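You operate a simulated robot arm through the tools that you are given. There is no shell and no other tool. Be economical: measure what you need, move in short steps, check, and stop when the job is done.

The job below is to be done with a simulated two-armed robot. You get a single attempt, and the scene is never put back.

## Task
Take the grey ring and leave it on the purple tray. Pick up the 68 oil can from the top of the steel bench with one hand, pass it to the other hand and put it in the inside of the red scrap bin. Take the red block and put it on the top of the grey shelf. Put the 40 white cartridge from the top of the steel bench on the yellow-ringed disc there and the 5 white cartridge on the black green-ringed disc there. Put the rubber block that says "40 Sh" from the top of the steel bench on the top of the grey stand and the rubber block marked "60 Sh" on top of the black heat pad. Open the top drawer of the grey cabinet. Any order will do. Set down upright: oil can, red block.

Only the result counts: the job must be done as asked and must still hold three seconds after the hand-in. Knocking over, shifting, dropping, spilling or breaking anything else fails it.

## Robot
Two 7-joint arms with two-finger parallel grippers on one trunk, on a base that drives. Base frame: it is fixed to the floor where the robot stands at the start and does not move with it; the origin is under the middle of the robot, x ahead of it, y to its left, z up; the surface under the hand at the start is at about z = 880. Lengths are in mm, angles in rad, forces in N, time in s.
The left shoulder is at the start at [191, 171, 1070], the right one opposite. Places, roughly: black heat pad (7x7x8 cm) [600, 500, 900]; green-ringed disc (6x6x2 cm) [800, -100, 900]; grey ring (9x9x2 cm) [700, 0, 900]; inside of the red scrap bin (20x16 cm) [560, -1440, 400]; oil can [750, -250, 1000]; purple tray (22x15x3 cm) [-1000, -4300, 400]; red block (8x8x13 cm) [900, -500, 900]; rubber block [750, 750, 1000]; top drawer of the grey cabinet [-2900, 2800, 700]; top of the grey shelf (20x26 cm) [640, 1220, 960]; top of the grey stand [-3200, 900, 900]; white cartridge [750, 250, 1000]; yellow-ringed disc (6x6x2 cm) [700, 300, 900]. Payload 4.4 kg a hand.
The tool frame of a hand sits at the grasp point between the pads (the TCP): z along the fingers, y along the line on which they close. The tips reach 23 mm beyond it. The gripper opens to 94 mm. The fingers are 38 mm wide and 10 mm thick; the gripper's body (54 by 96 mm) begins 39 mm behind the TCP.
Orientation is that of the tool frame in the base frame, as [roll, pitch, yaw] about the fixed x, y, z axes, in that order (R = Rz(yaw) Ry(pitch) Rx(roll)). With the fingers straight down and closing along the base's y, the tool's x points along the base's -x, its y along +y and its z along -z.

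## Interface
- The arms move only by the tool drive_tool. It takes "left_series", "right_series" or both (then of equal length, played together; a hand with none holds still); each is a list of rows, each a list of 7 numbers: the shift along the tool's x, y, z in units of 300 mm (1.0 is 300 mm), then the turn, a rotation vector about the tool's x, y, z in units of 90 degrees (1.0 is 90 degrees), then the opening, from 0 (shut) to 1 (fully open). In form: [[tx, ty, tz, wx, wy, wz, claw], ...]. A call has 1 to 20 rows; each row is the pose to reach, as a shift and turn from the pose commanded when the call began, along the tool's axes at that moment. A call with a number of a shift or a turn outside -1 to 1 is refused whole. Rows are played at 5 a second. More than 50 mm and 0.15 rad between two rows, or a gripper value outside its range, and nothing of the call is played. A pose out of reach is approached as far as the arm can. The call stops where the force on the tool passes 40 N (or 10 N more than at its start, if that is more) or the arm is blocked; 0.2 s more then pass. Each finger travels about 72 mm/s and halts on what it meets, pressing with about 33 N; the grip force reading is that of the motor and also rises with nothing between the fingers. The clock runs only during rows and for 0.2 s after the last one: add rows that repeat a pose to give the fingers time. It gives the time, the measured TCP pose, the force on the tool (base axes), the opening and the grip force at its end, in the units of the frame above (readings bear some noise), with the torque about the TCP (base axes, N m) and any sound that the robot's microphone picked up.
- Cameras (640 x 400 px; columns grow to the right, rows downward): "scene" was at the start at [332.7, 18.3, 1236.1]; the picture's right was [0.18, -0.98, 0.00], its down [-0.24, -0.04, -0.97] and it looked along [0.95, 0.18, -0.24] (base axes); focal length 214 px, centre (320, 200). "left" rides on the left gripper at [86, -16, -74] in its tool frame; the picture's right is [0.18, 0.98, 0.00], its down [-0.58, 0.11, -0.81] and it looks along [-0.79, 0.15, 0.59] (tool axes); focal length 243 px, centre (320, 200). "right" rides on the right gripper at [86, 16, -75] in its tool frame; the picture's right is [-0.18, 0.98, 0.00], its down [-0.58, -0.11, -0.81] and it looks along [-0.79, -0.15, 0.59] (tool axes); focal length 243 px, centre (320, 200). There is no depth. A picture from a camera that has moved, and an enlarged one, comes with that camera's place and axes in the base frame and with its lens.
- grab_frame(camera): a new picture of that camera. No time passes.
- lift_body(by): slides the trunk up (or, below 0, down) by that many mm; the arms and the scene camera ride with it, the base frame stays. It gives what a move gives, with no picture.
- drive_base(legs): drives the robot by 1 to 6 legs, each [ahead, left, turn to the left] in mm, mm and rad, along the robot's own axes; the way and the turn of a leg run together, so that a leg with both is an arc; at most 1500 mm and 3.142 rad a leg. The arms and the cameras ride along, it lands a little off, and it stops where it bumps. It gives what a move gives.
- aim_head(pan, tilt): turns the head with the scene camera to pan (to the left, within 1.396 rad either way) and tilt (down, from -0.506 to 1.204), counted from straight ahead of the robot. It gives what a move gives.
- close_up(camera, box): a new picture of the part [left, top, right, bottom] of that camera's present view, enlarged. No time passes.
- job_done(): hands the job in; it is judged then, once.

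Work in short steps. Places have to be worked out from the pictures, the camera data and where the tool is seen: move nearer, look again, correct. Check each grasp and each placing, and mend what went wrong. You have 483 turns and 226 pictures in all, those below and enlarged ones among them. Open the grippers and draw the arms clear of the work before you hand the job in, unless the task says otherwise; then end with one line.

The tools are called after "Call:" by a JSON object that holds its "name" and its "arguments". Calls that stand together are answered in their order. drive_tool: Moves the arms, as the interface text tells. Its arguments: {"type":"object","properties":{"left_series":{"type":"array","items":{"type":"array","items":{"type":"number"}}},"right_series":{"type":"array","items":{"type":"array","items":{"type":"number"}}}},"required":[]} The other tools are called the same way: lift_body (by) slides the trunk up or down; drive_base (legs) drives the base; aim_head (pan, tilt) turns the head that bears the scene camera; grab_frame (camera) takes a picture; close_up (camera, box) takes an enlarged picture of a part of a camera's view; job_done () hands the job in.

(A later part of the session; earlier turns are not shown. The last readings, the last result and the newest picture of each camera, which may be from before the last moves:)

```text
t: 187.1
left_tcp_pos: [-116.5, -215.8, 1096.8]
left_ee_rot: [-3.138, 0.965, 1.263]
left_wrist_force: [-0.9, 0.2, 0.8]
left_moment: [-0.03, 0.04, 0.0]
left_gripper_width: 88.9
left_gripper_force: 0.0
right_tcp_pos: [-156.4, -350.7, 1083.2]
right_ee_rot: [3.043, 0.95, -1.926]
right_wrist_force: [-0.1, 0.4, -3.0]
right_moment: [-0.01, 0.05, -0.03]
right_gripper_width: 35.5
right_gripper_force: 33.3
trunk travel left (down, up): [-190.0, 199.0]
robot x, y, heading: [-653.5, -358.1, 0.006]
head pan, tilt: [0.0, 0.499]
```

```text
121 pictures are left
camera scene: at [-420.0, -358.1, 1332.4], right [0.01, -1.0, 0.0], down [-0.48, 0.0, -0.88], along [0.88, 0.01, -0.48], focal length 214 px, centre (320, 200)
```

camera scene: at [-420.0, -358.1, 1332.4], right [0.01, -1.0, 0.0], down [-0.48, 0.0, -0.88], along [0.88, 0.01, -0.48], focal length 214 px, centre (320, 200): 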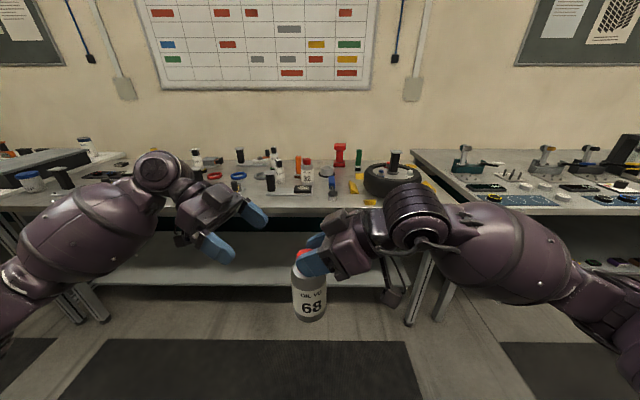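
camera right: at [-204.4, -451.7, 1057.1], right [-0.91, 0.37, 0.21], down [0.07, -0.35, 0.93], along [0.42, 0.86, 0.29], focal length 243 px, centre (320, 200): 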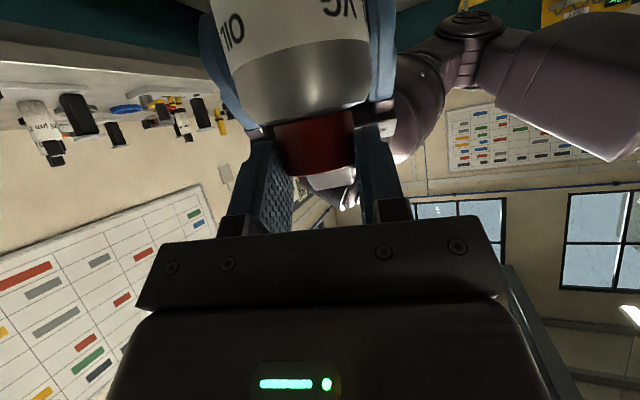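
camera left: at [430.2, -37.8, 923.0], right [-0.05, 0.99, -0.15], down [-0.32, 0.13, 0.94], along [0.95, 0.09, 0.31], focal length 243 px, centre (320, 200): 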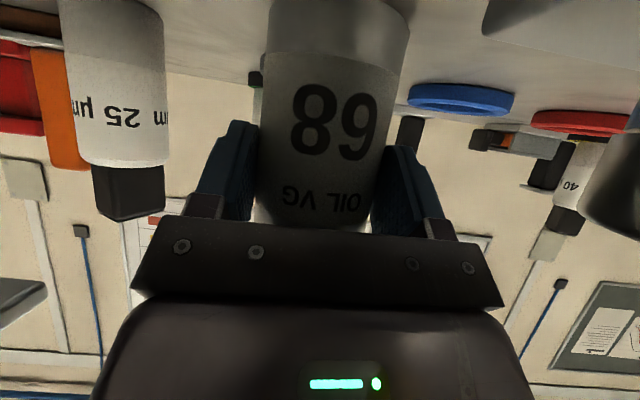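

Handover succeeded; the can hangs upright in the right hand. Swing the right hand back to point forward and move the left out and up.

Call:
{"name": "drive_tool", "arguments": {"right_series": [[0.036, -0.055, -0.055, 0.069, -0.005, 0.049, 0], [0.071, -0.11, -0.11, 0.138, -0.01, 0.098, 0], [0.107, -0.164, -0.166, 0.207, -0.014, 0.147, 0], [0.142, -0.219, -0.221, 0.276, -0.019, 0.196, 0], [0.178, -0.274, -0.276, 0.345, -0.024, 0.246, 0], [0.213, -0.329, -0.331, 0.414, -0.029, 0.295, 0], [0.249, -0.383, -0.387, 0.483, -0.033, 0.344, 0], [0.284, -0.438, -0.442, 0.552, -0.038, 0.393, 0], [0.32, -0.493, -0.497, 0.621, -0.043, 0.442, 0], [0.32, -0.493, -0.497, 0.621, -0.043, 0.442, 0]], "left_series": [[0, -0.015, -0.06, 0, 0, 0, 0.95], [0, -0.03, -0.12, 0, 0, 0, 0.95], [0, -0.045, -0.18, 0, 0, 0, 0.95], [0, -0.06, -0.24, 0, 0, 0, 0.95], [0, -0.075, -0.3, 0, 0, 0, 0.95], [0, -0.09, -0.37, 0, 0, 0, 0.95], [0, -0.11, -0.44, 0, 0, 0, 0.95], [0, -0.13, -0.51, 0, 0, 0, 0.95], [0, -0.15, -0.58, 0, 0, 0, 0.95], [0, -0.15, -0.58, 0, 0, 0, 0.95]]}}

Call:
{"name": "grab_frame", "arguments": {"camera": "scene"}}

```text
t: 189.3
left_tcp_pos: [-114.3, -67.3, 1196.7]
left_ee_rot: [-3.138, 0.964, 1.264]
left_wrist_force: [-1.5, -0.3, 0.0]
left_moment: [-0.03, 0.01, 0.0]
left_gripper_width: 89.2
left_gripper_force: 0.1
right_tcp_pos: [-63.6, -560.5, 1083.5]
right_ee_rot: [3.043, 0.95, -3.129]
right_wrist_force: [-0.6, 0.4, -2.9]
right_moment: [0.0, 0.01, 0.01]
right_gripper_width: 35.4
right_gripper_force: 33.3
trunk travel left (down, up): [-190.0, 199.0]
robot x, y, heading: [-645.0, -359.7, 0.01]
head pan, tilt: [0.0, 0.499]
```

```text
120 pictures are left
camera scene: at [-419.5, -358.5, 1332.2], right [0.01, -1.0, 0.0], down [-0.48, 0.0, -0.88], along [0.88, 0.01, -0.48], focal length 214 px, centre (320, 200)
```

scene: 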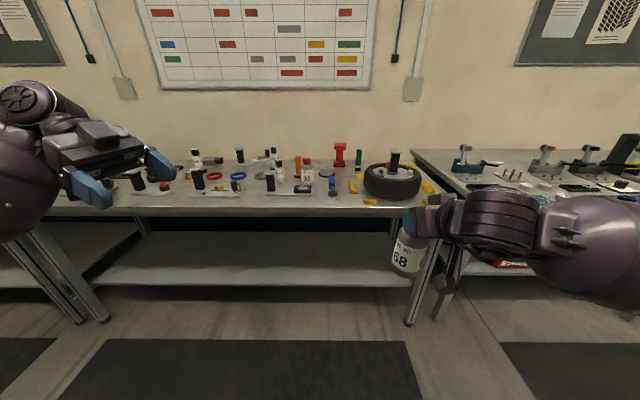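

Good posture: forearm level. Raise the left hand further out of the way, lower the trunk fully, then lower the right hand toward bin height in free air.

Call:
{"name": "drive_tool", "arguments": {"left_series": [[-0.1, -0.06, -0.09, 0, 0, 0, 0.95], [-0.2, -0.13, -0.19, 0, 0, 0, 0.95], [-0.3, -0.19, -0.28, 0, 0, 0, 0.95], [-0.4, -0.25, -0.38, 0, 0, 0, 0.95], [-0.485, -0.315, -0.47, 0, 0, 0, 0.95]]}}

Call:
{"name": "lift_body", "arguments": {"by": -190}}

Call:
{"name": "drive_tool", "arguments": {"right_series": [[0.11, 0, 0.077, 0, 0, 0, 0], [0.22, 0, 0.154, 0, 0, 0, 0], [0.33, 0, 0.231, 0, 0, 0, 0], [0.44, 0, 0.308, 0, 0, 0, 0], [0.55, 0, 0.385, 0, 0, 0, 0], [0.65, 0, 0.455, 0, 0, 0, 0], [0.65, 0, 0.455, 0, 0, 0, 0]]}}

Call:
{"name": "grab_frame", "arguments": {"camera": "scene"}}

```text
t: 190.5
left_tcp_pos: [-193.7, -6.1, 1396.5]
left_ee_rot: [-3.137, 0.964, 1.262]
left_wrist_force: [-0.1, 0.3, 0.1]
left_moment: [0.02, -0.01, 0.0]
left_gripper_width: 89.1
left_gripper_force: 0.2
right_tcp_pos: [-65.6, -560.9, 1085.3]
right_ee_rot: [3.043, 0.951, -3.129]
right_wrist_force: [0.3, 0.4, -2.2]
right_moment: [-0.02, 0.04, -0.01]
right_gripper_width: 35.0
right_gripper_force: 33.1
trunk travel left (down, up): [-190.0, 199.0]
robot x, y, heading: [-653.1, -367.3, 0.014]
head pan, tilt: [0.0, 0.499]
```

```text
t: 192.6
left_tcp_pos: [-195.5, -6.9, 1207.6]
left_ee_rot: [-3.141, 0.963, 1.261]
left_wrist_force: [0.0, 0.0, 1.2]
left_moment: [0.02, -0.03, -0.01]
left_gripper_width: 89.6
left_gripper_force: 0.0
right_tcp_pos: [-63.9, -562.2, 684.2]
right_ee_rot: [3.039, 0.446, -3.131]
right_wrist_force: [-0.5, 0.2, -2.4]
right_moment: [-0.01, -0.09, -0.05]
right_gripper_width: 35.0
right_gripper_force: 32.9
trunk travel left (down, up): [0.0, 388.0]
robot x, y, heading: [-650.2, -365.4, 0.011]
head pan, tilt: [0.0, 0.499]
```

```text
t: 194.2
left_tcp_pos: [-193.9, -8.0, 1206.0]
left_ee_rot: [-3.137, 0.964, 1.264]
left_wrist_force: [-0.1, 0.2, -0.9]
left_moment: [0.01, -0.01, -0.01]
left_gripper_width: 89.4
left_gripper_force: 0.0
right_tcp_pos: [-114.1, -556.2, 598.0]
right_ee_rot: [3.038, 0.445, -3.131]
right_wrist_force: [0.3, -0.4, -2.2]
right_moment: [0.01, -0.05, -0.02]
right_gripper_width: 35.0
right_gripper_force: 33.1
right hand out of reach, approached as far as the arm can: row 3, 4, 5, 6, 7
trunk travel left (down, up): [0.0, 388.0]
robot x, y, heading: [-650.5, -361.3, 0.009]
head pan, tilt: [0.0, 0.499]
```

```text
119 pictures are left
camera scene: at [-251.8, -357.0, 1104.1], right [0.01, -1.0, 0.0], down [-0.48, 0.0, -0.88], along [0.88, 0.01, -0.48], focal length 214 px, centre (320, 200)
```

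scene: 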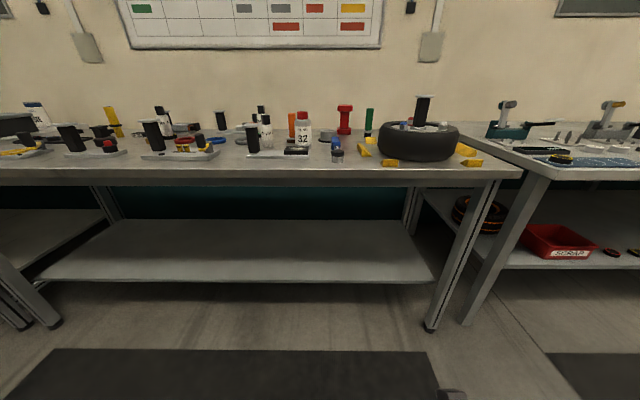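

Lowering the trunk leaned the shoulders forward and folded the right arm (can now tilted in hand). I push the right hand forward and restore its pitch.

Call:
{"name": "drive_tool", "arguments": {"right_series": [[-0.13, -0.005, 0.04, 0.0005, -0.053, -0.006, 0], [-0.27, -0.01, 0.08, 0.001, -0.107, -0.012, 0], [-0.4, -0.016, 0.118, 0.0015, -0.16, -0.017, 0], [-0.54, -0.022, 0.157, 0.002, -0.213, -0.023, 0], [-0.68, -0.028, 0.197, 0.0025, -0.267, -0.029, 0], [-0.81, -0.034, 0.236, 0.003, -0.32, -0.035, 0], [-0.81, -0.034, 0.236, 0.003, -0.32, -0.035, 0]]}}

Call:
{"name": "aim_head", "arguments": {"pan": -0.3, "tilt": 1.0}}

Call:
{"name": "grab_frame", "arguments": {"camera": "scene"}}

```text
t: 195.8
left_tcp_pos: [-193.4, -7.4, 1206.2]
left_ee_rot: [-3.136, 0.962, 1.265]
left_wrist_force: [0.5, 1.4, -0.6]
left_moment: [0.02, -0.01, 0.04]
left_gripper_width: 89.3
left_gripper_force: 0.0
right_tcp_pos: [84.1, -633.1, 675.7]
right_ee_rot: [3.048, 0.946, -3.12]
right_wrist_force: [1.0, 0.0, -3.4]
right_moment: [-0.04, 0.04, 0.03]
right_gripper_width: 34.9
right_gripper_force: 33.0
right hand out of reach, approached as far as the arm can: row 2, 3, 4, 5, 6, 7
trunk travel left (down, up): [0.0, 388.0]
robot x, y, heading: [-650.6, -361.5, 0.006]
head pan, tilt: [0.0, 0.499]
```

```text
t: 196.7
left_tcp_pos: [-194.2, -7.7, 1206.3]
left_ee_rot: [-3.139, 0.963, 1.264]
left_wrist_force: [0.3, 0.3, -0.2]
left_moment: [-0.01, -0.02, -0.01]
left_gripper_width: 89.3
left_gripper_force: 0.1
right_tcp_pos: [84.7, -632.2, 674.3]
right_ee_rot: [3.046, 0.943, -3.122]
right_wrist_force: [-0.2, -0.4, -1.8]
right_moment: [0.01, 0.09, 0.01]
right_gripper_width: 34.5
right_gripper_force: 32.9
trunk travel left (down, up): [0.0, 388.0]
robot x, y, heading: [-649.0, -362.6, 0.009]
head pan, tilt: [-0.3, 1.0]
```

```text
118 pictures are left
camera scene: at [-275.9, -377.8, 1063.1], right [-0.29, -0.96, 0.0], down [-0.81, 0.24, -0.54], along [0.52, -0.16, -0.84], focal length 214 px, centre (320, 200)
```

scene: 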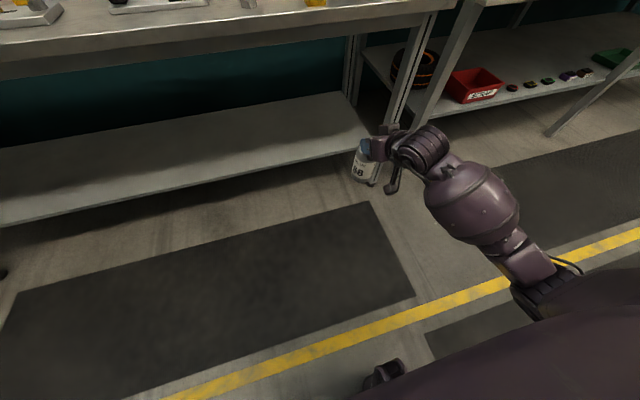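

The can is upright again with the arm reaching out low. I test lowering by 70 mm here in free air.

Call:
{"name": "drive_tool", "arguments": {"right_series": [[0.063, 0.0, 0.045, 0, 0, 0, 0], [0.126, 0.0, 0.09, 0, 0, 0, 0], [0.19, 0.0, 0.136, 0, 0, 0, 0], [0.19, 0.0, 0.136, 0, 0, 0, 0]]}}

```text
t: 197.7
left_tcp_pos: [-193.6, -7.5, 1206.6]
left_ee_rot: [-3.136, 0.965, 1.263]
left_wrist_force: [-0.2, 0.6, -0.9]
left_moment: [0.02, 0.02, 0.0]
left_gripper_width: 89.3
left_gripper_force: 0.1
right_tcp_pos: [84.9, -632.8, 674.5]
right_ee_rot: [3.048, 0.944, -3.122]
right_wrist_force: [0.8, -0.1, -3.6]
right_moment: [-0.05, 0.07, -0.02]
right_gripper_width: 34.7
right_gripper_force: 32.9
right hand out of reach, approached as far as the arm can: row 1, 2, 3, 4
trunk travel left (down, up): [0.0, 388.0]
robot x, y, heading: [-649.1, -360.3, 0.012]
head pan, tilt: [-0.3, 1.0]
```

Blocked straight down. Try lower combined with pulling back 80 mm.

Call:
{"name": "drive_tool", "arguments": {"right_series": [[0.08, 0.03, -0.03, 0, 0, 0, 0], [0.16, 0.06, -0.06, 0, 0, 0, 0], [0.25, 0.09, -0.06, 0, 0, 0, 0], [0.34, 0.12, -0.08, 0, 0, 0, 0], [0.34, 0.12, -0.08, 0, 0, 0, 0]]}}

Call:
{"name": "grab_frame", "arguments": {"camera": "right"}}

```text
t: 198.9
left_tcp_pos: [-193.6, -7.1, 1204.8]
left_ee_rot: [-3.136, 0.965, 1.265]
left_wrist_force: [0.3, 0.2, 0.3]
left_moment: [-0.02, -0.04, 0.01]
left_gripper_width: 89.3
left_gripper_force: 0.0
right_tcp_pos: [-11.2, -622.4, 587.3]
right_ee_rot: [2.981, 0.938, -3.131]
right_wrist_force: [0.4, -0.1, -3.7]
right_moment: [0.0, -0.01, -0.01]
right_gripper_width: 35.0
right_gripper_force: 33.1
right hand out of reach, approached as far as the arm can: row 1, 2, 3, 4, 5
trunk travel left (down, up): [0.0, 388.0]
robot x, y, heading: [-652.1, -358.3, 0.004]
head pan, tilt: [-0.3, 1.0]
```

```text
117 pictures are left
camera right: at [-123.1, -620.0, 562.6], right [-0.03, 0.97, 0.24], down [-0.28, -0.24, 0.93], along [0.96, -0.04, 0.28], focal length 243 px, centre (320, 200)
```

right: 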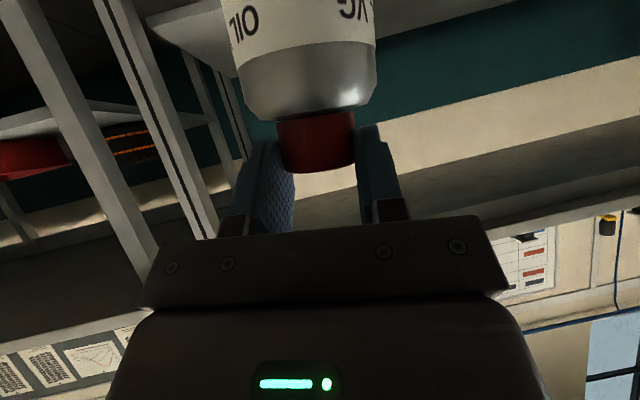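

That moved: z=587 reachable. I probe a bit lower and closer (z≈520).

Call:
{"name": "drive_tool", "arguments": {"right_series": [[0.09, 0, -0.0, 0, 0, 0, 0], [0.18, 0, 0.02, 0, 0, 0, 0], [0.25, 0, 0.04, 0, 0, 0, 0], [0.25, 0, 0.04, 0, 0, 0, 0]]}}

Call:
{"name": "grab_frame", "arguments": {"camera": "scene"}}

```text
t: 199.9
left_tcp_pos: [-194.1, -7.8, 1206.2]
left_ee_rot: [-3.139, 0.965, 1.263]
left_wrist_force: [-0.1, 0.1, 0.3]
left_moment: [0.01, 0.01, -0.06]
left_gripper_width: 89.4
left_gripper_force: 0.1
right_tcp_pos: [-43.5, -631.6, 522.9]
right_ee_rot: [2.97, 0.937, -3.132]
right_wrist_force: [0.7, 0.5, -2.6]
right_moment: [-0.07, 0.01, 0.01]
right_gripper_width: 34.7
right_gripper_force: 32.6
right hand out of reach, approached as far as the arm can: row 2, 3, 4
trunk travel left (down, up): [0.0, 388.0]
robot x, y, heading: [-647.4, -362.4, 0.007]
head pan, tilt: [-0.3, 1.0]
```

```text
116 pictures are left
camera scene: at [-276.1, -377.6, 1063.1], right [-0.29, -0.96, 0.0], down [-0.81, 0.24, -0.54], along [0.52, -0.16, -0.84], focal length 214 px, centre (320, 200)
```

scene: 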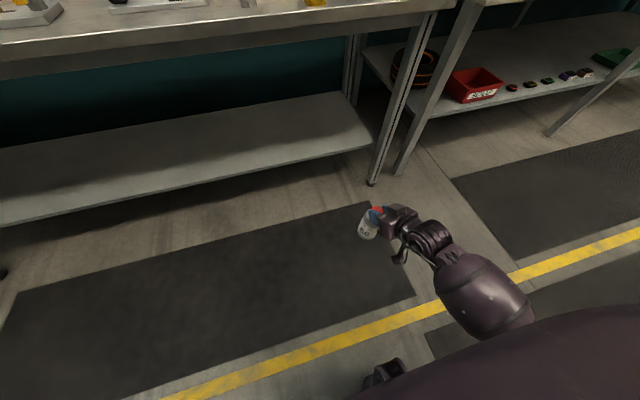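

z=523 is reachable at 604 mm ahead of the robot. I look at the right arm to judge clearance to the bench edge.

Call:
{"name": "aim_head", "arguments": {"pan": -1.0, "tilt": 1.0}}

Call:
{"name": "grab_frame", "arguments": {"camera": "scene"}}

```text
t: 201.0
left_tcp_pos: [-194.0, -8.5, 1206.0]
left_ee_rot: [-3.138, 0.963, 1.265]
left_wrist_force: [0.4, -0.3, 0.0]
left_moment: [-0.02, 0.0, -0.02]
left_gripper_width: 89.4
left_gripper_force: 0.2
right_tcp_pos: [-42.6, -632.0, 523.1]
right_ee_rot: [2.968, 0.936, -3.136]
right_wrist_force: [0.1, 0.2, -3.1]
right_moment: [0.0, 0.04, 0.02]
right_gripper_width: 34.6
right_gripper_force: 32.5
trunk travel left (down, up): [0.0, 388.0]
robot x, y, heading: [-650.7, -360.0, 0.004]
head pan, tilt: [-1.0, 1.0]
```

```text
115 pictures are left
camera scene: at [-304.5, -416.1, 1063.0], right [-0.84, -0.55, 0.0], down [-0.46, 0.7, -0.54], along [0.3, -0.45, -0.84], focal length 214 px, centre (320, 200)
```

scene: 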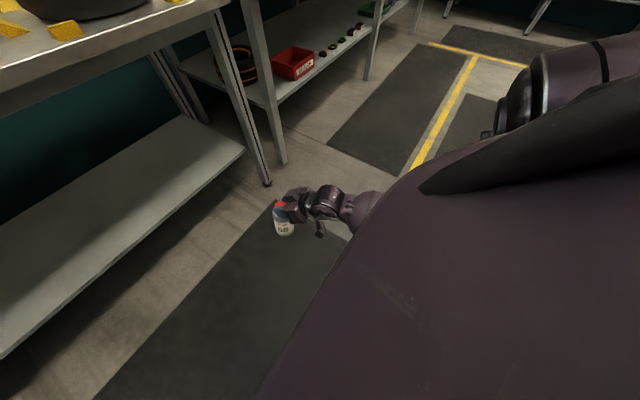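

The elbow is out to the right; it should pass under the table edge if I stay back ~70 mm. Raise to entry height z≈600 and drive to the bin, stopping short first.

Call:
{"name": "drive_tool", "arguments": {"right_series": [[-0.09, 0, -0.015, 0, 0, 0, 0], [-0.19, 0, -0.035, 0, 0, 0, 0], [-0.29, 0, -0.05, 0, 0, 0, 0], [-0.29, 0, -0.05, 0, 0, 0, 0]]}}

Call:
{"name": "drive_base", "arguments": {"legs": [[0, -830, -0.005], [230, 0, 0]]}}

Call:
{"name": "aim_head", "arguments": {"pan": -0.35, "tilt": 0.9}}

Call:
{"name": "grab_frame", "arguments": {"camera": "scene"}}

```text
t: 202.0
left_tcp_pos: [-194.3, -7.6, 1206.3]
left_ee_rot: [-3.138, 0.964, 1.264]
left_wrist_force: [0.3, 0.3, -0.9]
left_moment: [-0.03, -0.05, -0.02]
left_gripper_width: 89.0
left_gripper_force: 0.2
right_tcp_pos: [-3.7, -633.5, 600.0]
right_ee_rot: [2.98, 0.936, -3.13]
right_wrist_force: [-0.3, 0.8, -3.5]
right_moment: [-0.04, 0.05, -0.03]
right_gripper_width: 34.4
right_gripper_force: 33.1
trunk travel left (down, up): [0.0, 388.0]
robot x, y, heading: [-652.6, -359.9, 0.006]
head pan, tilt: [-1.0, 1.0]
```

```text
t: 210.9
left_tcp_pos: [41.5, -819.9, 1206.0]
left_ee_rot: [-3.139, 0.964, 1.269]
left_wrist_force: [-0.2, 0.6, -1.0]
left_moment: [-0.04, -0.01, -0.05]
left_gripper_width: 89.4
left_gripper_force: 0.2
right_tcp_pos: [235.3, -1444.1, 598.1]
right_ee_rot: [2.979, 0.935, -3.125]
right_wrist_force: [-0.9, 0.7, -3.3]
right_moment: [-0.07, 0.02, 0.02]
right_gripper_width: 34.4
right_gripper_force: 32.6
trunk travel left (down, up): [0.0, 388.0]
robot x, y, heading: [-415.6, -1178.4, 0.01]
head pan, tilt: [-1.0, 1.0]
```

```text
t: 211.9
left_tcp_pos: [40.5, -819.6, 1205.6]
left_ee_rot: [-3.14, 0.964, 1.268]
left_wrist_force: [-0.9, 0.2, -0.4]
left_moment: [0.01, 0.03, 0.0]
left_gripper_width: 89.2
left_gripper_force: 0.1
right_tcp_pos: [234.0, -1444.5, 599.7]
right_ee_rot: [2.979, 0.937, -3.127]
right_wrist_force: [-0.2, 0.4, -3.0]
right_moment: [-0.02, 0.04, -0.01]
right_gripper_width: 34.3
right_gripper_force: 32.9
trunk travel left (down, up): [0.0, 388.0]
robot x, y, heading: [-412.8, -1174.4, 0.012]
head pan, tilt: [-0.351, 0.901]
```

```text
114 pictures are left
camera scene: at [-34.7, -1195.4, 1070.2], right [-0.33, -0.94, 0.0], down [-0.74, 0.26, -0.62], along [0.59, -0.21, -0.78], focal length 214 px, centre (320, 200)
```

scene: 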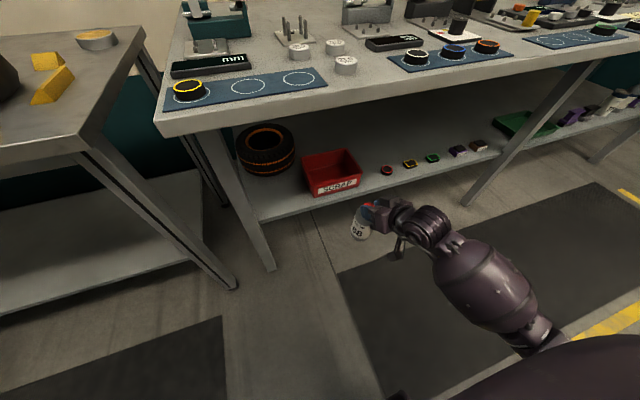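

I zoom on the bin for its exact position.

Call:
{"name": "close_up", "arguments": {"camera": "scene", "box": [280, 130, 408, 250]}}

```text
3.33 times, centred on (344, 190) of scene
camera zoom: at [-34.7, -1195.4, 1070.2], right [-0.33, -0.94, 0.0], down [-0.74, 0.26, -0.62], along [0.59, -0.21, -0.78], focal length 715 px, centre (240, 233)
```

zoom: 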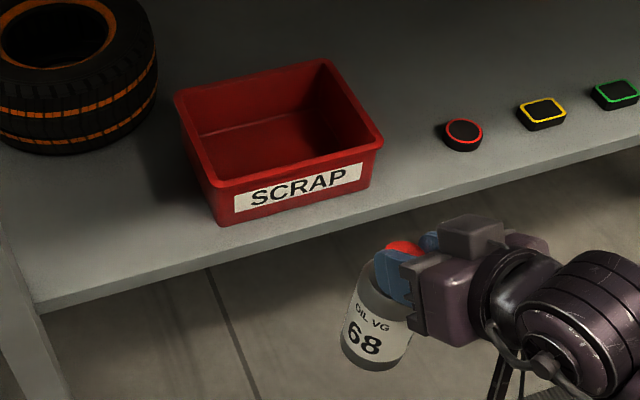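

Bin outer x 493–662, y −1350…−1568, matching. I try to correct the small roll, then drive in 240 mm and check clearances.

Call:
{"name": "drive_tool", "arguments": {"right_series": [[0, 0, 0, 0.02, 0, 0, 0], [0, 0, 0, 0.042, 0, 0, 0], [0, 0, 0, 0.042, 0, 0, 0]]}}

Call:
{"name": "drive_base", "arguments": {"legs": [[240, -17, -0.008]]}}

Call:
{"name": "grab_frame", "arguments": {"camera": "scene"}}

Call:
{"name": "grab_frame", "arguments": {"camera": "right"}}

```text
t: 212.7
left_tcp_pos: [39.8, -819.8, 1206.5]
left_ee_rot: [-3.137, 0.964, 1.271]
left_wrist_force: [0.4, -0.6, -0.6]
left_moment: [-0.01, 0.0, -0.01]
left_gripper_width: 89.5
left_gripper_force: 0.0
right_tcp_pos: [234.6, -1444.9, 600.0]
right_ee_rot: [3.004, 0.937, -3.125]
right_wrist_force: [0.3, 0.2, -2.8]
right_moment: [0.02, 0.01, 0.0]
right_gripper_width: 34.4
right_gripper_force: 32.6
trunk travel left (down, up): [0.0, 388.0]
robot x, y, heading: [-415.2, -1176.4, 0.015]
head pan, tilt: [-0.351, 0.901]
```

```text
t: 214.5
left_tcp_pos: [284.3, -839.9, 1205.3]
left_ee_rot: [-3.138, 0.964, 1.257]
left_wrist_force: [-1.4, 0.2, -0.5]
left_moment: [-0.01, 0.05, 0.0]
left_gripper_width: 89.1
left_gripper_force: 0.1
right_tcp_pos: [470.5, -1468.3, 599.3]
right_ee_rot: [3.006, 0.938, -3.136]
right_wrist_force: [0.4, -0.2, -2.7]
right_moment: [-0.01, -0.07, -0.01]
right_gripper_width: 35.2
right_gripper_force: 33.2
trunk travel left (down, up): [0.0, 388.0]
robot x, y, heading: [-175.6, -1191.5, 0.002]
head pan, tilt: [-0.351, 0.901]
```

```text
112 pictures are left
camera scene: at [204.6, -1215.2, 1070.1], right [-0.34, -0.94, 0.0], down [-0.74, 0.27, -0.62], along [0.58, -0.21, -0.78], focal length 214 px, centre (320, 200)
```

scene: 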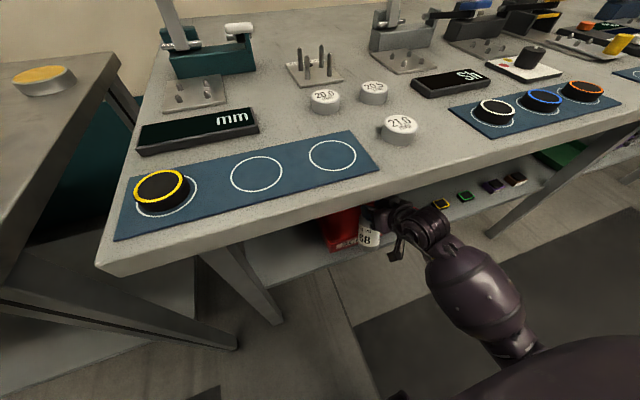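

```text
111 pictures are left
camera right: at [358.5, -1463.2, 575.4], right [0.0, 0.97, 0.23], down [-0.29, -0.22, 0.93], along [0.96, -0.06, 0.28], focal length 243 px, centre (320, 200)
```

right: 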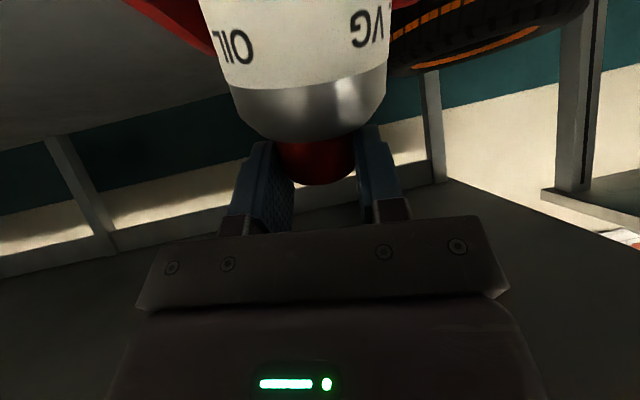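

I zoom in to check the can's uprightness and the rim clearance.

Call:
{"name": "close_up", "arguments": {"camera": "scene", "box": [310, 180, 470, 280]}}

```text
4.00 times, centred on (390, 230) of scene
camera zoom: at [204.6, -1215.2, 1070.1], right [-0.34, -0.94, 0.0], down [-0.74, 0.27, -0.62], along [0.58, -0.21, -0.78], focal length 858 px, centre (40, 80)
```

zoom: 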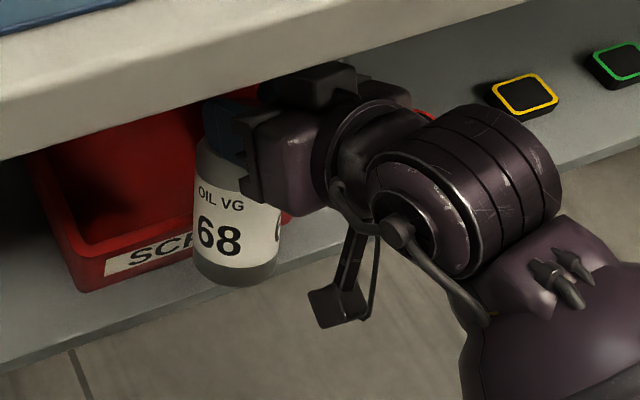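

The can has pivoted ~20° in the grip (bottom toward the robot). Plan: enter the bin, touch the floor with the can's front edge, then draw the hand back so the can rights itself. I raise slightly and drive in another 120 mm.

Call:
{"name": "drive_tool", "arguments": {"right_series": [[-0.01, 0, -0.007, 0, 0, 0, 0], [-0.02, 0, -0.015, 0, 0, 0, 0], [-0.02, 0, -0.015, 0, 0, 0, 0]]}}

Call:
{"name": "drive_base", "arguments": {"legs": [[118, 0, 0]]}}

Call:
{"name": "grab_frame", "arguments": {"camera": "right"}}

Call:
{"name": "aim_head", "arguments": {"pan": -0.7, "tilt": 1.15}}

Call:
{"name": "grab_frame", "arguments": {"camera": "scene"}}

```text
t: 215.3
left_tcp_pos: [284.7, -840.7, 1206.8]
left_ee_rot: [-3.138, 0.963, 1.257]
left_wrist_force: [-0.8, -0.6, 0.2]
left_moment: [-0.01, -0.02, 0.02]
left_gripper_width: 89.3
left_gripper_force: 0.0
right_tcp_pos: [469.8, -1468.2, 608.2]
right_ee_rot: [3.006, 0.936, -3.135]
right_wrist_force: [-0.6, -0.1, -2.3]
right_moment: [-0.03, -0.05, 0.02]
right_gripper_width: 34.9
right_gripper_force: 33.2
trunk travel left (down, up): [0.0, 388.0]
robot x, y, heading: [-176.4, -1191.1, -0.002]
head pan, tilt: [-0.351, 0.901]
```

```text
t: 216.5
left_tcp_pos: [373.2, -841.5, 1210.4]
left_ee_rot: [-3.111, 0.946, 1.307]
left_wrist_force: [0.1, -0.7, -0.4]
left_moment: [-0.06, 0.01, 0.02]
left_gripper_width: 89.5
left_gripper_force: 0.1
right_tcp_pos: [574.2, -1461.8, 612.6]
right_ee_rot: [3.0, 0.947, -3.125]
right_wrist_force: [-0.3, -0.9, -2.4]
right_moment: [0.01, -0.08, 0.0]
right_gripper_width: 34.7
right_gripper_force: 32.9
trunk travel left (down, up): [0.0, 388.0]
robot x, y, heading: [-71.3, -1194.5, 0.025]
head pan, tilt: [-0.351, 0.901]
stopped in leg 1: the robot was blocked; the commanded pose is now the measured one
```

```text
109 pictures are left
camera right: at [462.2, -1458.7, 587.9], right [-0.02, 0.97, 0.23], down [-0.29, -0.23, 0.93], along [0.96, -0.05, 0.29], focal length 243 px, centre (320, 200)
```

right: 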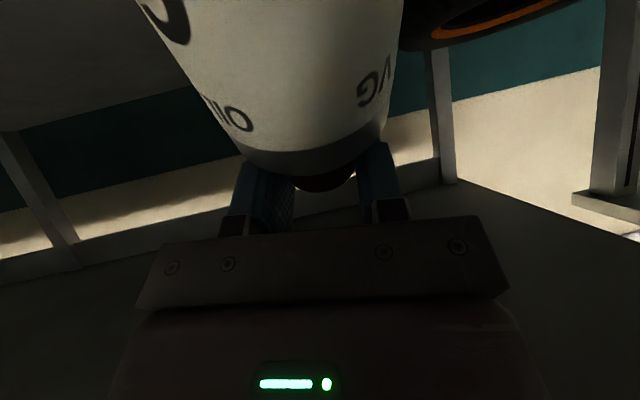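

```text
t: 217.4
left_tcp_pos: [373.5, -839.3, 1210.2]
left_ee_rot: [-3.114, 0.947, 1.306]
left_wrist_force: [-1.1, 0.1, -0.4]
left_moment: [0.02, 0.0, 0.02]
left_gripper_width: 89.1
left_gripper_force: 0.1
right_tcp_pos: [573.3, -1462.3, 614.4]
right_ee_rot: [3.002, 0.949, -3.125]
right_wrist_force: [0.4, -0.1, -2.4]
right_moment: [-0.05, -0.1, 0.04]
right_gripper_width: 34.5
right_gripper_force: 32.7
trunk travel left (down, up): [0.0, 388.0]
robot x, y, heading: [-75.5, -1191.4, 0.017]
head pan, tilt: [-0.7, 1.15]
```

```text
108 pictures are left
camera scene: at [272.9, -1227.5, 1057.3], right [-0.63, -0.78, -0.01], down [-0.7, 0.58, -0.41], along [0.33, -0.25, -0.91], focal length 214 px, centre (320, 200)
```

scene: 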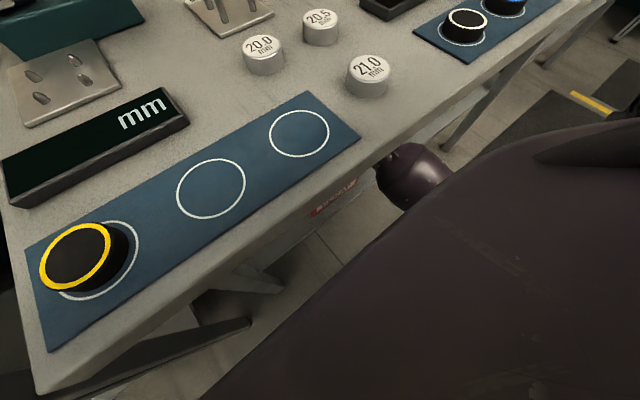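

The torso touched the bench edge and the can seems to have swung further. I back off to look.

Call:
{"name": "drive_base", "arguments": {"legs": [[-230, 0, -0.015]]}}

Call:
{"name": "aim_head", "arguments": {"pan": -0.4, "tilt": 0.9}}

Call:
{"name": "grab_frame", "arguments": {"camera": "scene"}}

Call:
{"name": "close_up", "arguments": {"camera": "scene", "box": [270, 150, 430, 270]}}

```text
t: 218.6
left_tcp_pos: [293.1, -842.2, 1202.7]
left_ee_rot: [-3.095, 0.959, 1.302]
left_wrist_force: [-0.1, -0.7, 0.5]
left_moment: [-0.01, 0.03, -0.01]
left_gripper_width: 89.2
left_gripper_force: 0.2
right_tcp_pos: [482.7, -1467.4, 615.7]
right_ee_rot: [3.015, 0.965, -3.122]
right_wrist_force: [-0.6, -0.2, -2.6]
right_moment: [0.0, -0.02, 0.04]
right_gripper_width: 34.7
right_gripper_force: 33.3
trunk travel left (down, up): [0.0, 388.0]
robot x, y, heading: [-170.7, -1192.9, 0.009]
head pan, tilt: [-0.7, 1.15]
stopped in leg 1: the force on the tool passed its limit at 45 N (the readings are from after the stop); the commanded pose is now the measured one
```

```text
t: 219.4
left_tcp_pos: [290.3, -840.6, 1203.7]
left_ee_rot: [-3.097, 0.96, 1.302]
left_wrist_force: [0.2, -0.4, -0.7]
left_moment: [0.01, 0.01, -0.01]
left_gripper_width: 89.0
left_gripper_force: 0.0
right_tcp_pos: [481.6, -1467.0, 616.2]
right_ee_rot: [3.012, 0.964, -3.122]
right_wrist_force: [0.2, -1.3, -2.8]
right_moment: [-0.06, -0.02, 0.0]
right_gripper_width: 34.7
right_gripper_force: 33.0
trunk travel left (down, up): [0.0, 388.0]
robot x, y, heading: [-170.8, -1195.2, 0.008]
head pan, tilt: [-0.4, 0.901]
```

```text
107 pictures are left
camera scene: at [208.9, -1218.9, 1070.2], right [-0.38, -0.92, 0.0], down [-0.72, 0.3, -0.62], along [0.57, -0.24, -0.78], focal length 214 px, centre (320, 200)
```

scene: 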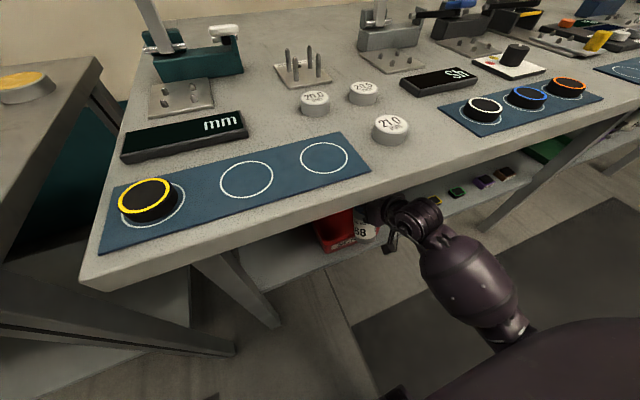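

```text
3.33 times, centred on (350, 210) of scene
camera zoom: at [208.9, -1218.9, 1070.2], right [-0.38, -0.92, 0.0], down [-0.72, 0.3, -0.62], along [0.57, -0.24, -0.78], focal length 715 px, centre (220, 167)
```

zoom: 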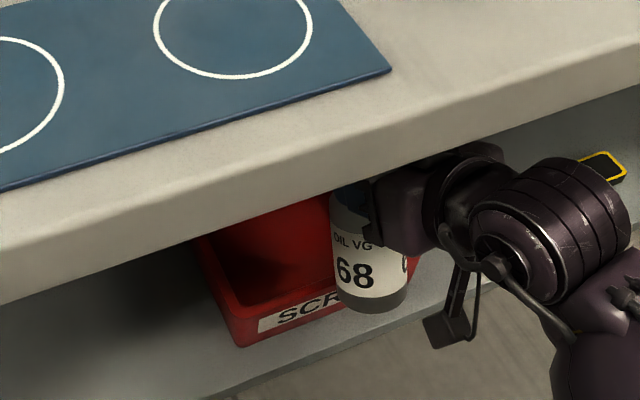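

The can is hooked over the front rim area but free now, tilted ~22°. I'll right it against the empty lower shelf of the first bench (same height, fixed), then return. Back out and drive left.

Call:
{"name": "drive_base", "arguments": {"legs": [[-120, 0, 0]]}}

Call:
{"name": "close_up", "arguments": {"camera": "scene", "box": [240, 120, 432, 270]}}

```text
t: 220.6
left_tcp_pos: [169.3, -842.0, 1204.1]
left_ee_rot: [-3.099, 0.958, 1.303]
left_wrist_force: [0.3, 0.5, 0.6]
left_moment: [0.04, 0.02, 0.03]
left_gripper_width: 89.2
left_gripper_force: 0.1
right_tcp_pos: [361.0, -1468.4, 616.2]
right_ee_rot: [3.012, 0.964, -3.122]
right_wrist_force: [-0.1, -0.1, -2.6]
right_moment: [-0.02, -0.02, 0.0]
right_gripper_width: 34.5
right_gripper_force: 33.7
trunk travel left (down, up): [0.0, 388.0]
robot x, y, heading: [-290.5, -1195.8, 0.006]
head pan, tilt: [-0.4, 0.901]
```

```text
2.67 times, centred on (336, 195) of scene
camera zoom: at [87.2, -1219.8, 1070.5], right [-0.38, -0.92, 0.0], down [-0.72, 0.3, -0.62], along [0.57, -0.24, -0.78], focal length 572 px, centre (277, 213)
```

zoom: 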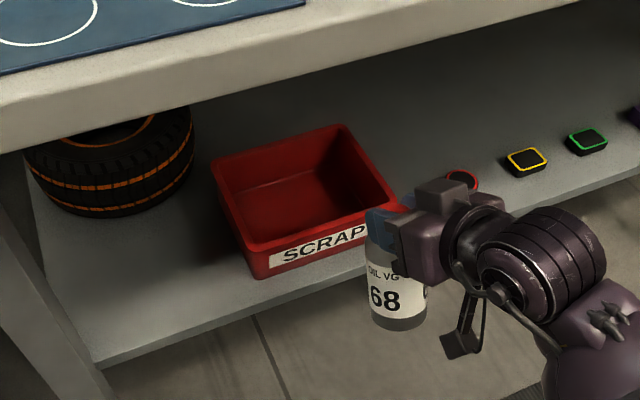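

The bin hasn't moved. Drive left to the first bench's empty lower shelf.

Call:
{"name": "drive_base", "arguments": {"legs": [[0, 840, -0.006]]}}

Call:
{"name": "drive_base", "arguments": {"legs": [[150, 0, 0]]}}

Call:
{"name": "grab_frame", "arguments": {"camera": "scene"}}

```text
t: 225.5
left_tcp_pos: [170.6, -324.8, 1204.6]
left_ee_rot: [-3.095, 0.96, 1.295]
left_wrist_force: [0.3, -0.6, -0.7]
left_moment: [0.0, 0.0, 0.0]
left_gripper_width: 89.2
left_gripper_force: 0.2
right_tcp_pos: [355.8, -960.8, 614.7]
right_ee_rot: [3.039, 0.961, -3.126]
right_wrist_force: [-0.6, 0.3, -2.8]
right_moment: [-0.01, -0.01, 0.0]
right_gripper_width: 34.5
right_gripper_force: 33.4
trunk travel left (down, up): [0.0, 388.0]
robot x, y, heading: [-293.0, -673.5, 0.001]
head pan, tilt: [-0.4, 0.901]
stopped in leg 1: the force on the tool passed its limit at 60 N (the readings are from after the stop); the commanded pose is now the measured one
```

```text
t: 226.5
left_tcp_pos: [222.3, -326.6, 1203.4]
left_ee_rot: [-3.095, 0.962, 1.293]
left_wrist_force: [0.0, 0.2, -0.6]
left_moment: [0.01, -0.01, 0.01]
left_gripper_width: 89.5
left_gripper_force: 0.1
right_tcp_pos: [398.2, -963.8, 614.2]
right_ee_rot: [3.048, 0.951, -3.118]
right_wrist_force: [-8.4, -0.7, 2.1]
right_moment: [0.14, -0.29, 0.29]
right_gripper_width: 34.5
right_gripper_force: 32.9
trunk travel left (down, up): [0.0, 388.0]
robot x, y, heading: [-243.6, -673.9, -0.006]
head pan, tilt: [-0.4, 0.901]
stopped in leg 1: the force on the tool passed its limit at 197 N (the readings are from after the stop); the commanded pose is now the measured one
```

```text
104 pictures are left
camera scene: at [133.8, -703.2, 1070.6], right [-0.39, -0.92, 0.0], down [-0.72, 0.31, -0.62], along [0.57, -0.24, -0.78], focal length 214 px, centre (320, 200)
```

scene: 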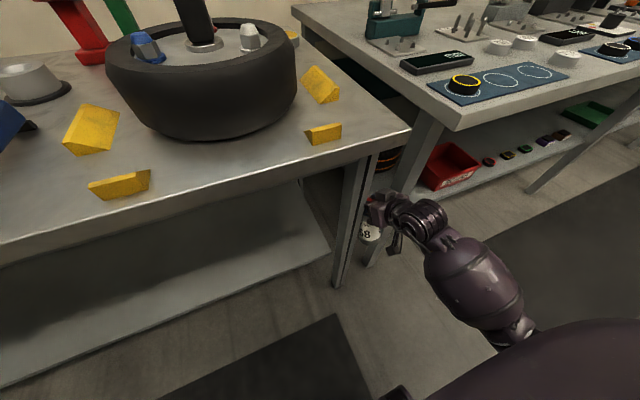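

The can bumped the bench leg. I back away straight and inspect.

Call:
{"name": "drive_base", "arguments": {"legs": [[-250, -60, 0]]}}

Call:
{"name": "grab_frame", "arguments": {"camera": "scene"}}

Call:
{"name": "close_up", "arguments": {"camera": "scene", "box": [330, 150, 490, 270]}}

Call:
{"name": "grab_frame", "arguments": {"camera": "right"}}

```text
t: 228.3
left_tcp_pos: [-21.0, -387.3, 1203.7]
left_ee_rot: [-3.094, 0.961, 1.29]
left_wrist_force: [-0.4, -0.4, 0.0]
left_moment: [0.03, -0.03, 0.02]
left_gripper_width: 89.3
left_gripper_force: 0.1
right_tcp_pos: [152.5, -1025.2, 614.8]
right_ee_rot: [3.046, 0.95, -3.122]
right_wrist_force: [0.1, 0.1, -1.3]
right_moment: [-0.01, -0.04, -0.03]
right_gripper_width: 34.4
right_gripper_force: 32.8
trunk travel left (down, up): [0.0, 388.0]
robot x, y, heading: [-482.1, -732.4, -0.011]
head pan, tilt: [-0.4, 0.901]
```

```text
103 pictures are left
camera scene: at [-110.8, -763.8, 1070.4], right [-0.4, -0.92, 0.0], down [-0.72, 0.31, -0.62], along [0.57, -0.25, -0.78], focal length 214 px, centre (320, 200)
```

scene: 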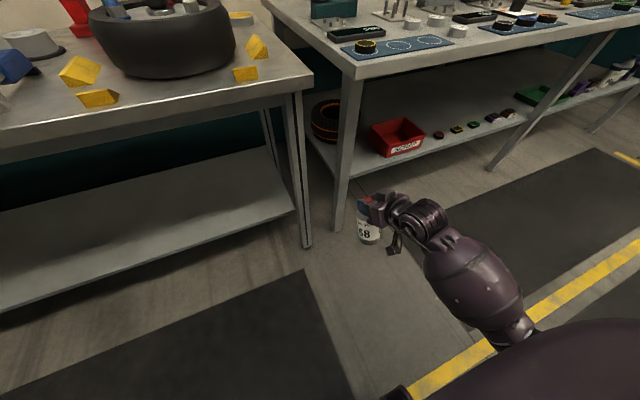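

```text
3.33 times, centred on (410, 210) of scene
camera zoom: at [-110.8, -763.8, 1070.4], right [-0.4, -0.92, 0.0], down [-0.72, 0.31, -0.62], along [0.57, -0.25, -0.78], focal length 715 px, centre (20, 167)
```

zoom: 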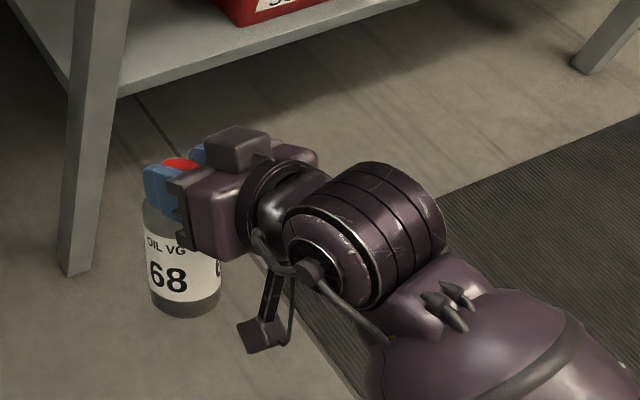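

```text
101 pictures are left
camera right: at [40.0, -1018.7, 588.6], right [0.01, 0.98, 0.2], down [-0.3, -0.19, 0.93], along [0.95, -0.07, 0.3], focal length 243 px, centre (320, 200)
```

right: 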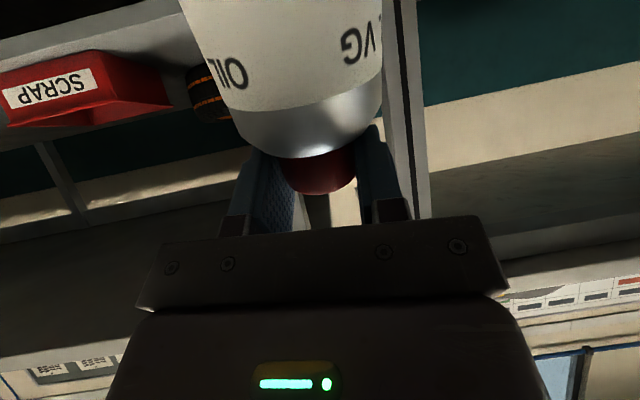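

Still held, still tilted. I drive left at this safe distance (hand 190 mm in front of the bench).

Call:
{"name": "drive_base", "arguments": {"legs": [[0, 430, 0.011]]}}

Call:
{"name": "aim_head", "arguments": {"pan": -0.4, "tilt": 0.9}}

Call:
{"name": "grab_frame", "arguments": {"camera": "scene"}}

```text
t: 232.6
left_tcp_pos: [-24.0, 44.4, 1202.7]
left_ee_rot: [-3.094, 0.96, 1.302]
left_wrist_force: [-0.1, 0.8, 0.2]
left_moment: [-0.02, 0.02, 0.05]
left_gripper_width: 89.2
left_gripper_force: 0.0
right_tcp_pos: [157.3, -591.5, 615.2]
right_ee_rot: [3.046, 0.951, -3.108]
right_wrist_force: [-0.3, 0.2, -2.7]
right_moment: [-0.03, -0.04, 0.0]
right_gripper_width: 34.6
right_gripper_force: 33.4
trunk travel left (down, up): [0.0, 388.0]
robot x, y, heading: [-491.8, -302.8, 0.006]
head pan, tilt: [-0.4, 0.901]
```

```text
t: 233.2
left_tcp_pos: [-24.5, 44.5, 1203.5]
left_ee_rot: [-3.093, 0.962, 1.304]
left_wrist_force: [-0.2, 0.2, 0.3]
left_moment: [0.0, 0.01, 0.01]
left_gripper_width: 89.3
left_gripper_force: 0.0
right_tcp_pos: [157.8, -591.9, 613.4]
right_ee_rot: [3.046, 0.95, -3.109]
right_wrist_force: [-0.4, 0.0, -2.0]
right_moment: [0.02, -0.03, 0.01]
right_gripper_width: 34.5
right_gripper_force: 33.4
trunk travel left (down, up): [0.0, 388.0]
robot x, y, heading: [-488.7, -303.3, 0.004]
head pan, tilt: [-0.4, 0.901]
```

```text
100 pictures are left
camera scene: at [-109.2, -333.2, 1070.2], right [-0.38, -0.92, 0.0], down [-0.72, 0.3, -0.62], along [0.57, -0.24, -0.78], focal length 214 px, centre (320, 200)
```

scene: 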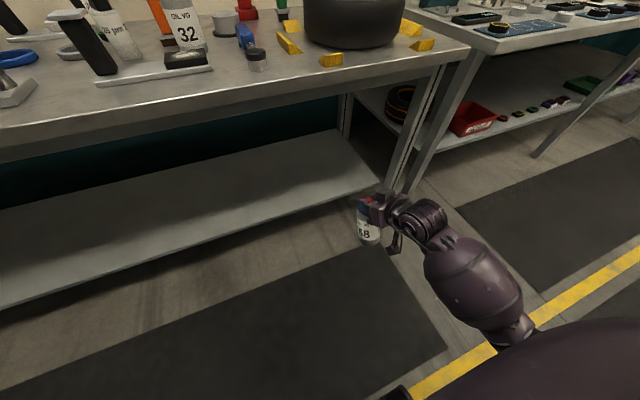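

Shelf is clear at this y. Drive forward 320 mm over the shelf.

Call:
{"name": "drive_base", "arguments": {"legs": [[320, 0, 0]]}}

Call:
{"name": "close_up", "arguments": {"camera": "scene", "box": [290, 140, 450, 260]}}

```text
t: 235.3
left_tcp_pos: [294.4, 47.2, 1202.9]
left_ee_rot: [-3.093, 0.962, 1.303]
left_wrist_force: [0.3, 0.2, -0.9]
left_moment: [-0.03, 0.01, -0.01]
left_gripper_width: 89.5
left_gripper_force: 0.1
right_tcp_pos: [477.3, -589.6, 614.1]
right_ee_rot: [3.046, 0.95, -3.108]
right_wrist_force: [0.4, -0.2, -3.0]
right_moment: [0.0, -0.07, -0.03]
right_gripper_width: 34.2
right_gripper_force: 32.9
trunk travel left (down, up): [0.0, 388.0]
robot x, y, heading: [-166.9, -302.4, 0.004]
head pan, tilt: [-0.4, 0.901]
```

```text
3.33 times, centred on (370, 200) of scene
camera zoom: at [210.7, -330.9, 1070.1], right [-0.38, -0.92, 0.0], down [-0.72, 0.3, -0.62], along [0.57, -0.24, -0.78], focal length 715 px, centre (153, 200)
```

zoom: 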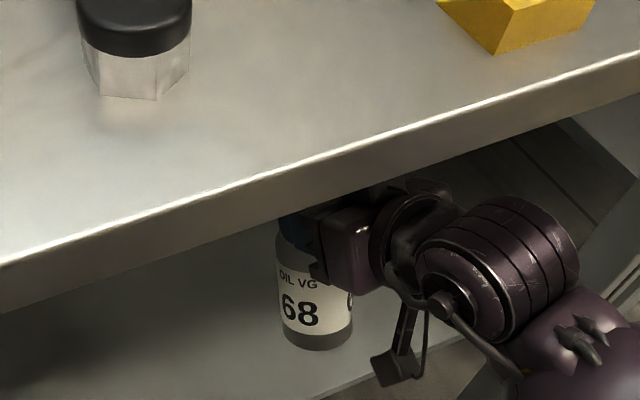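

Now lower in steps toward the shelf (expected contact at TCP z≈521).

Call:
{"name": "drive_tool", "arguments": {"right_series": [[0.07, 0, 0.02, 0, 0, 0, 0], [0.14, 0, 0.041, 0, 0, 0, 0], [0.2, 0, 0.062, 0, 0, 0, 0], [0.2, 0, 0.062, 0, 0, 0, 0]]}}

```text
t: 236.3
left_tcp_pos: [294.7, 46.5, 1203.1]
left_ee_rot: [-3.093, 0.962, 1.303]
left_wrist_force: [0.4, 0.3, 0.7]
left_moment: [0.0, -0.04, 0.03]
left_gripper_width: 89.6
left_gripper_force: 0.1
right_tcp_pos: [469.0, -590.3, 593.8]
right_ee_rot: [3.034, 0.949, -3.11]
right_wrist_force: [-0.1, 0.5, -2.6]
right_moment: [-0.01, -0.08, 0.01]
right_gripper_width: 34.5
right_gripper_force: 32.6
right hand out of reach, approached as far as the arm can: row 2, 3, 4
trunk travel left (down, up): [0.0, 388.0]
robot x, y, heading: [-169.5, -306.3, 0.006]
head pan, tilt: [-0.4, 0.901]
```

Limit reached; allow the small roll and pull back more while lowering.

Call:
{"name": "drive_tool", "arguments": {"right_series": [[0.09, 0, -0.02, -0.02, 0, 0, 0], [0.19, 0, -0.04, -0.04, 0, 0, 0], [0.26, 0, -0.045, -0.045, 0, 0, 0], [0.26, 0, -0.045, -0.045, 0, 0, 0]]}}

```text
t: 237.3
left_tcp_pos: [295.1, 47.2, 1202.9]
left_ee_rot: [-3.092, 0.962, 1.305]
left_wrist_force: [0.4, -0.2, 0.7]
left_moment: [-0.05, 0.02, 0.0]
left_gripper_width: 89.1
left_gripper_force: 0.1
right_tcp_pos: [413.4, -593.7, 539.2]
right_ee_rot: [2.973, 0.951, -3.107]
right_wrist_force: [0.0, -0.5, -2.9]
right_moment: [0.0, 0.0, 0.01]
right_gripper_width: 34.6
right_gripper_force: 32.9
trunk travel left (down, up): [0.0, 388.0]
robot x, y, heading: [-167.9, -310.7, 0.009]
head pan, tilt: [-0.4, 0.901]
```

Now at z=539. Drive 80 mm forward for margin, then lower gently to contact.

Call:
{"name": "drive_base", "arguments": {"legs": [[80, 0, 0]]}}

Call:
{"name": "drive_tool", "arguments": {"right_series": [[0.015, 0, 0.0, 0, 0, 0, 0], [0.03, 0, 0.0, 0, 0, 0, 0], [0.045, 0, 0.0, 0, 0, 0, 0], [0.055, 0, 0.0, 0, 0, 0, 0], [0.055, 0, 0.0, 0, 0, 0, 0]]}}

```text
t: 238.5
left_tcp_pos: [374.7, 47.1, 1203.7]
left_ee_rot: [-3.086, 0.961, 1.316]
left_wrist_force: [-0.5, -0.1, -0.4]
left_moment: [0.0, -0.04, 0.01]
left_gripper_width: 89.1
left_gripper_force: 0.1
right_tcp_pos: [493.9, -592.1, 539.6]
right_ee_rot: [2.976, 0.95, -3.106]
right_wrist_force: [-0.5, 0.2, -3.3]
right_moment: [0.01, -0.07, 0.0]
right_gripper_width: 34.5
right_gripper_force: 32.7
trunk travel left (down, up): [0.0, 388.0]
robot x, y, heading: [-89.3, -300.8, 0.009]
head pan, tilt: [-0.4, 0.901]
stopped in leg 1: the robot was blocked; the commanded pose is now the measured one
```

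```text
t: 239.7
left_tcp_pos: [375.0, 47.6, 1201.8]
left_ee_rot: [-3.084, 0.96, 1.317]
left_wrist_force: [1.0, 0.7, 0.2]
left_moment: [0.02, -0.02, -0.01]
left_gripper_width: 89.2
left_gripper_force: 0.0
right_tcp_pos: [485.4, -593.0, 525.3]
right_ee_rot: [2.976, 0.951, -3.105]
right_wrist_force: [-0.2, -0.3, -2.7]
right_moment: [0.0, -0.04, -0.04]
right_gripper_width: 34.2
right_gripper_force: 32.9
trunk travel left (down, up): [0.0, 388.0]
robot x, y, heading: [-84.5, -306.7, 0.01]
head pan, tilt: [-0.4, 0.901]
```

No contact yet at 525. Continue creeping down.

Call:
{"name": "drive_tool", "arguments": {"right_series": [[0.012, 0, 0.003, 0, 0, 0, 0], [0.024, 0, 0.006, 0, 0, 0, 0], [0.036, 0, 0.009, 0, 0, 0, 0], [0.036, 0, 0.009, 0, 0, 0, 0]]}}

```text
t: 240.7
left_tcp_pos: [375.0, 47.6, 1202.9]
left_ee_rot: [-3.085, 0.959, 1.315]
left_wrist_force: [-0.2, -0.1, 0.4]
left_moment: [0.01, 0.0, -0.05]
left_gripper_width: 89.2
left_gripper_force: 0.0
right_tcp_pos: [480.8, -592.3, 516.0]
right_ee_rot: [2.975, 0.952, -3.107]
right_wrist_force: [0.3, 0.7, -3.1]
right_moment: [-0.02, -0.02, 0.0]
right_gripper_width: 34.3
right_gripper_force: 33.4
trunk travel left (down, up): [0.0, 388.0]
robot x, y, heading: [-84.8, -306.7, 0.01]
head pan, tilt: [-0.4, 0.901]
```

Still free. Lower 12 mm more.

Call:
{"name": "drive_tool", "arguments": {"right_series": [[0.012, 0, 0.003, 0, 0, 0, 0], [0.024, 0, 0.006, 0, 0, 0, 0], [0.036, 0, 0.009, 0, 0, 0, 0], [0.046, 0, 0.012, 0, 0, 0, 0], [0.046, 0, 0.012, 0, 0, 0, 0]]}}

Call:
{"name": "close_up", "arguments": {"camera": "scene", "box": [260, 140, 420, 260]}}

```text
t: 241.9
left_tcp_pos: [374.3, 47.1, 1203.5]
left_ee_rot: [-3.085, 0.96, 1.314]
left_wrist_force: [1.0, 0.2, 0.1]
left_moment: [0.01, -0.03, -0.02]
left_gripper_width: 89.2
left_gripper_force: 0.0
right_tcp_pos: [475.2, -591.1, 502.5]
right_ee_rot: [2.977, 0.952, -3.104]
right_wrist_force: [-0.8, -0.4, -2.3]
right_moment: [0.0, -0.05, -0.01]
right_gripper_width: 34.5
right_gripper_force: 33.0
trunk travel left (down, up): [0.0, 388.0]
robot x, y, heading: [-87.4, -304.3, 0.007]
head pan, tilt: [-0.4, 0.901]
```

```text
3.33 times, centred on (340, 200) of scene
camera zoom: at [290.5, -330.0, 1070.6], right [-0.38, -0.92, 0.0], down [-0.72, 0.3, -0.62], along [0.57, -0.24, -0.78], focal length 715 px, centre (253, 200)
```

zoom: 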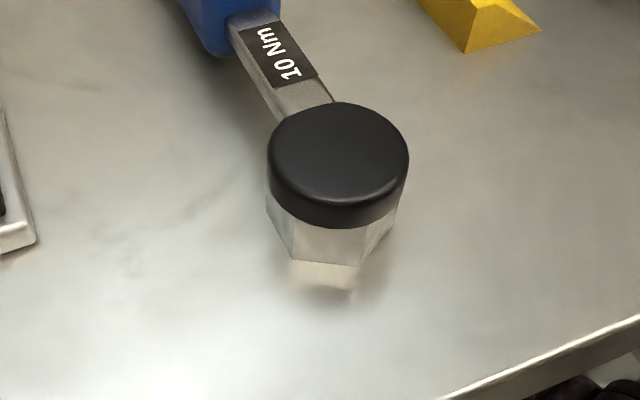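

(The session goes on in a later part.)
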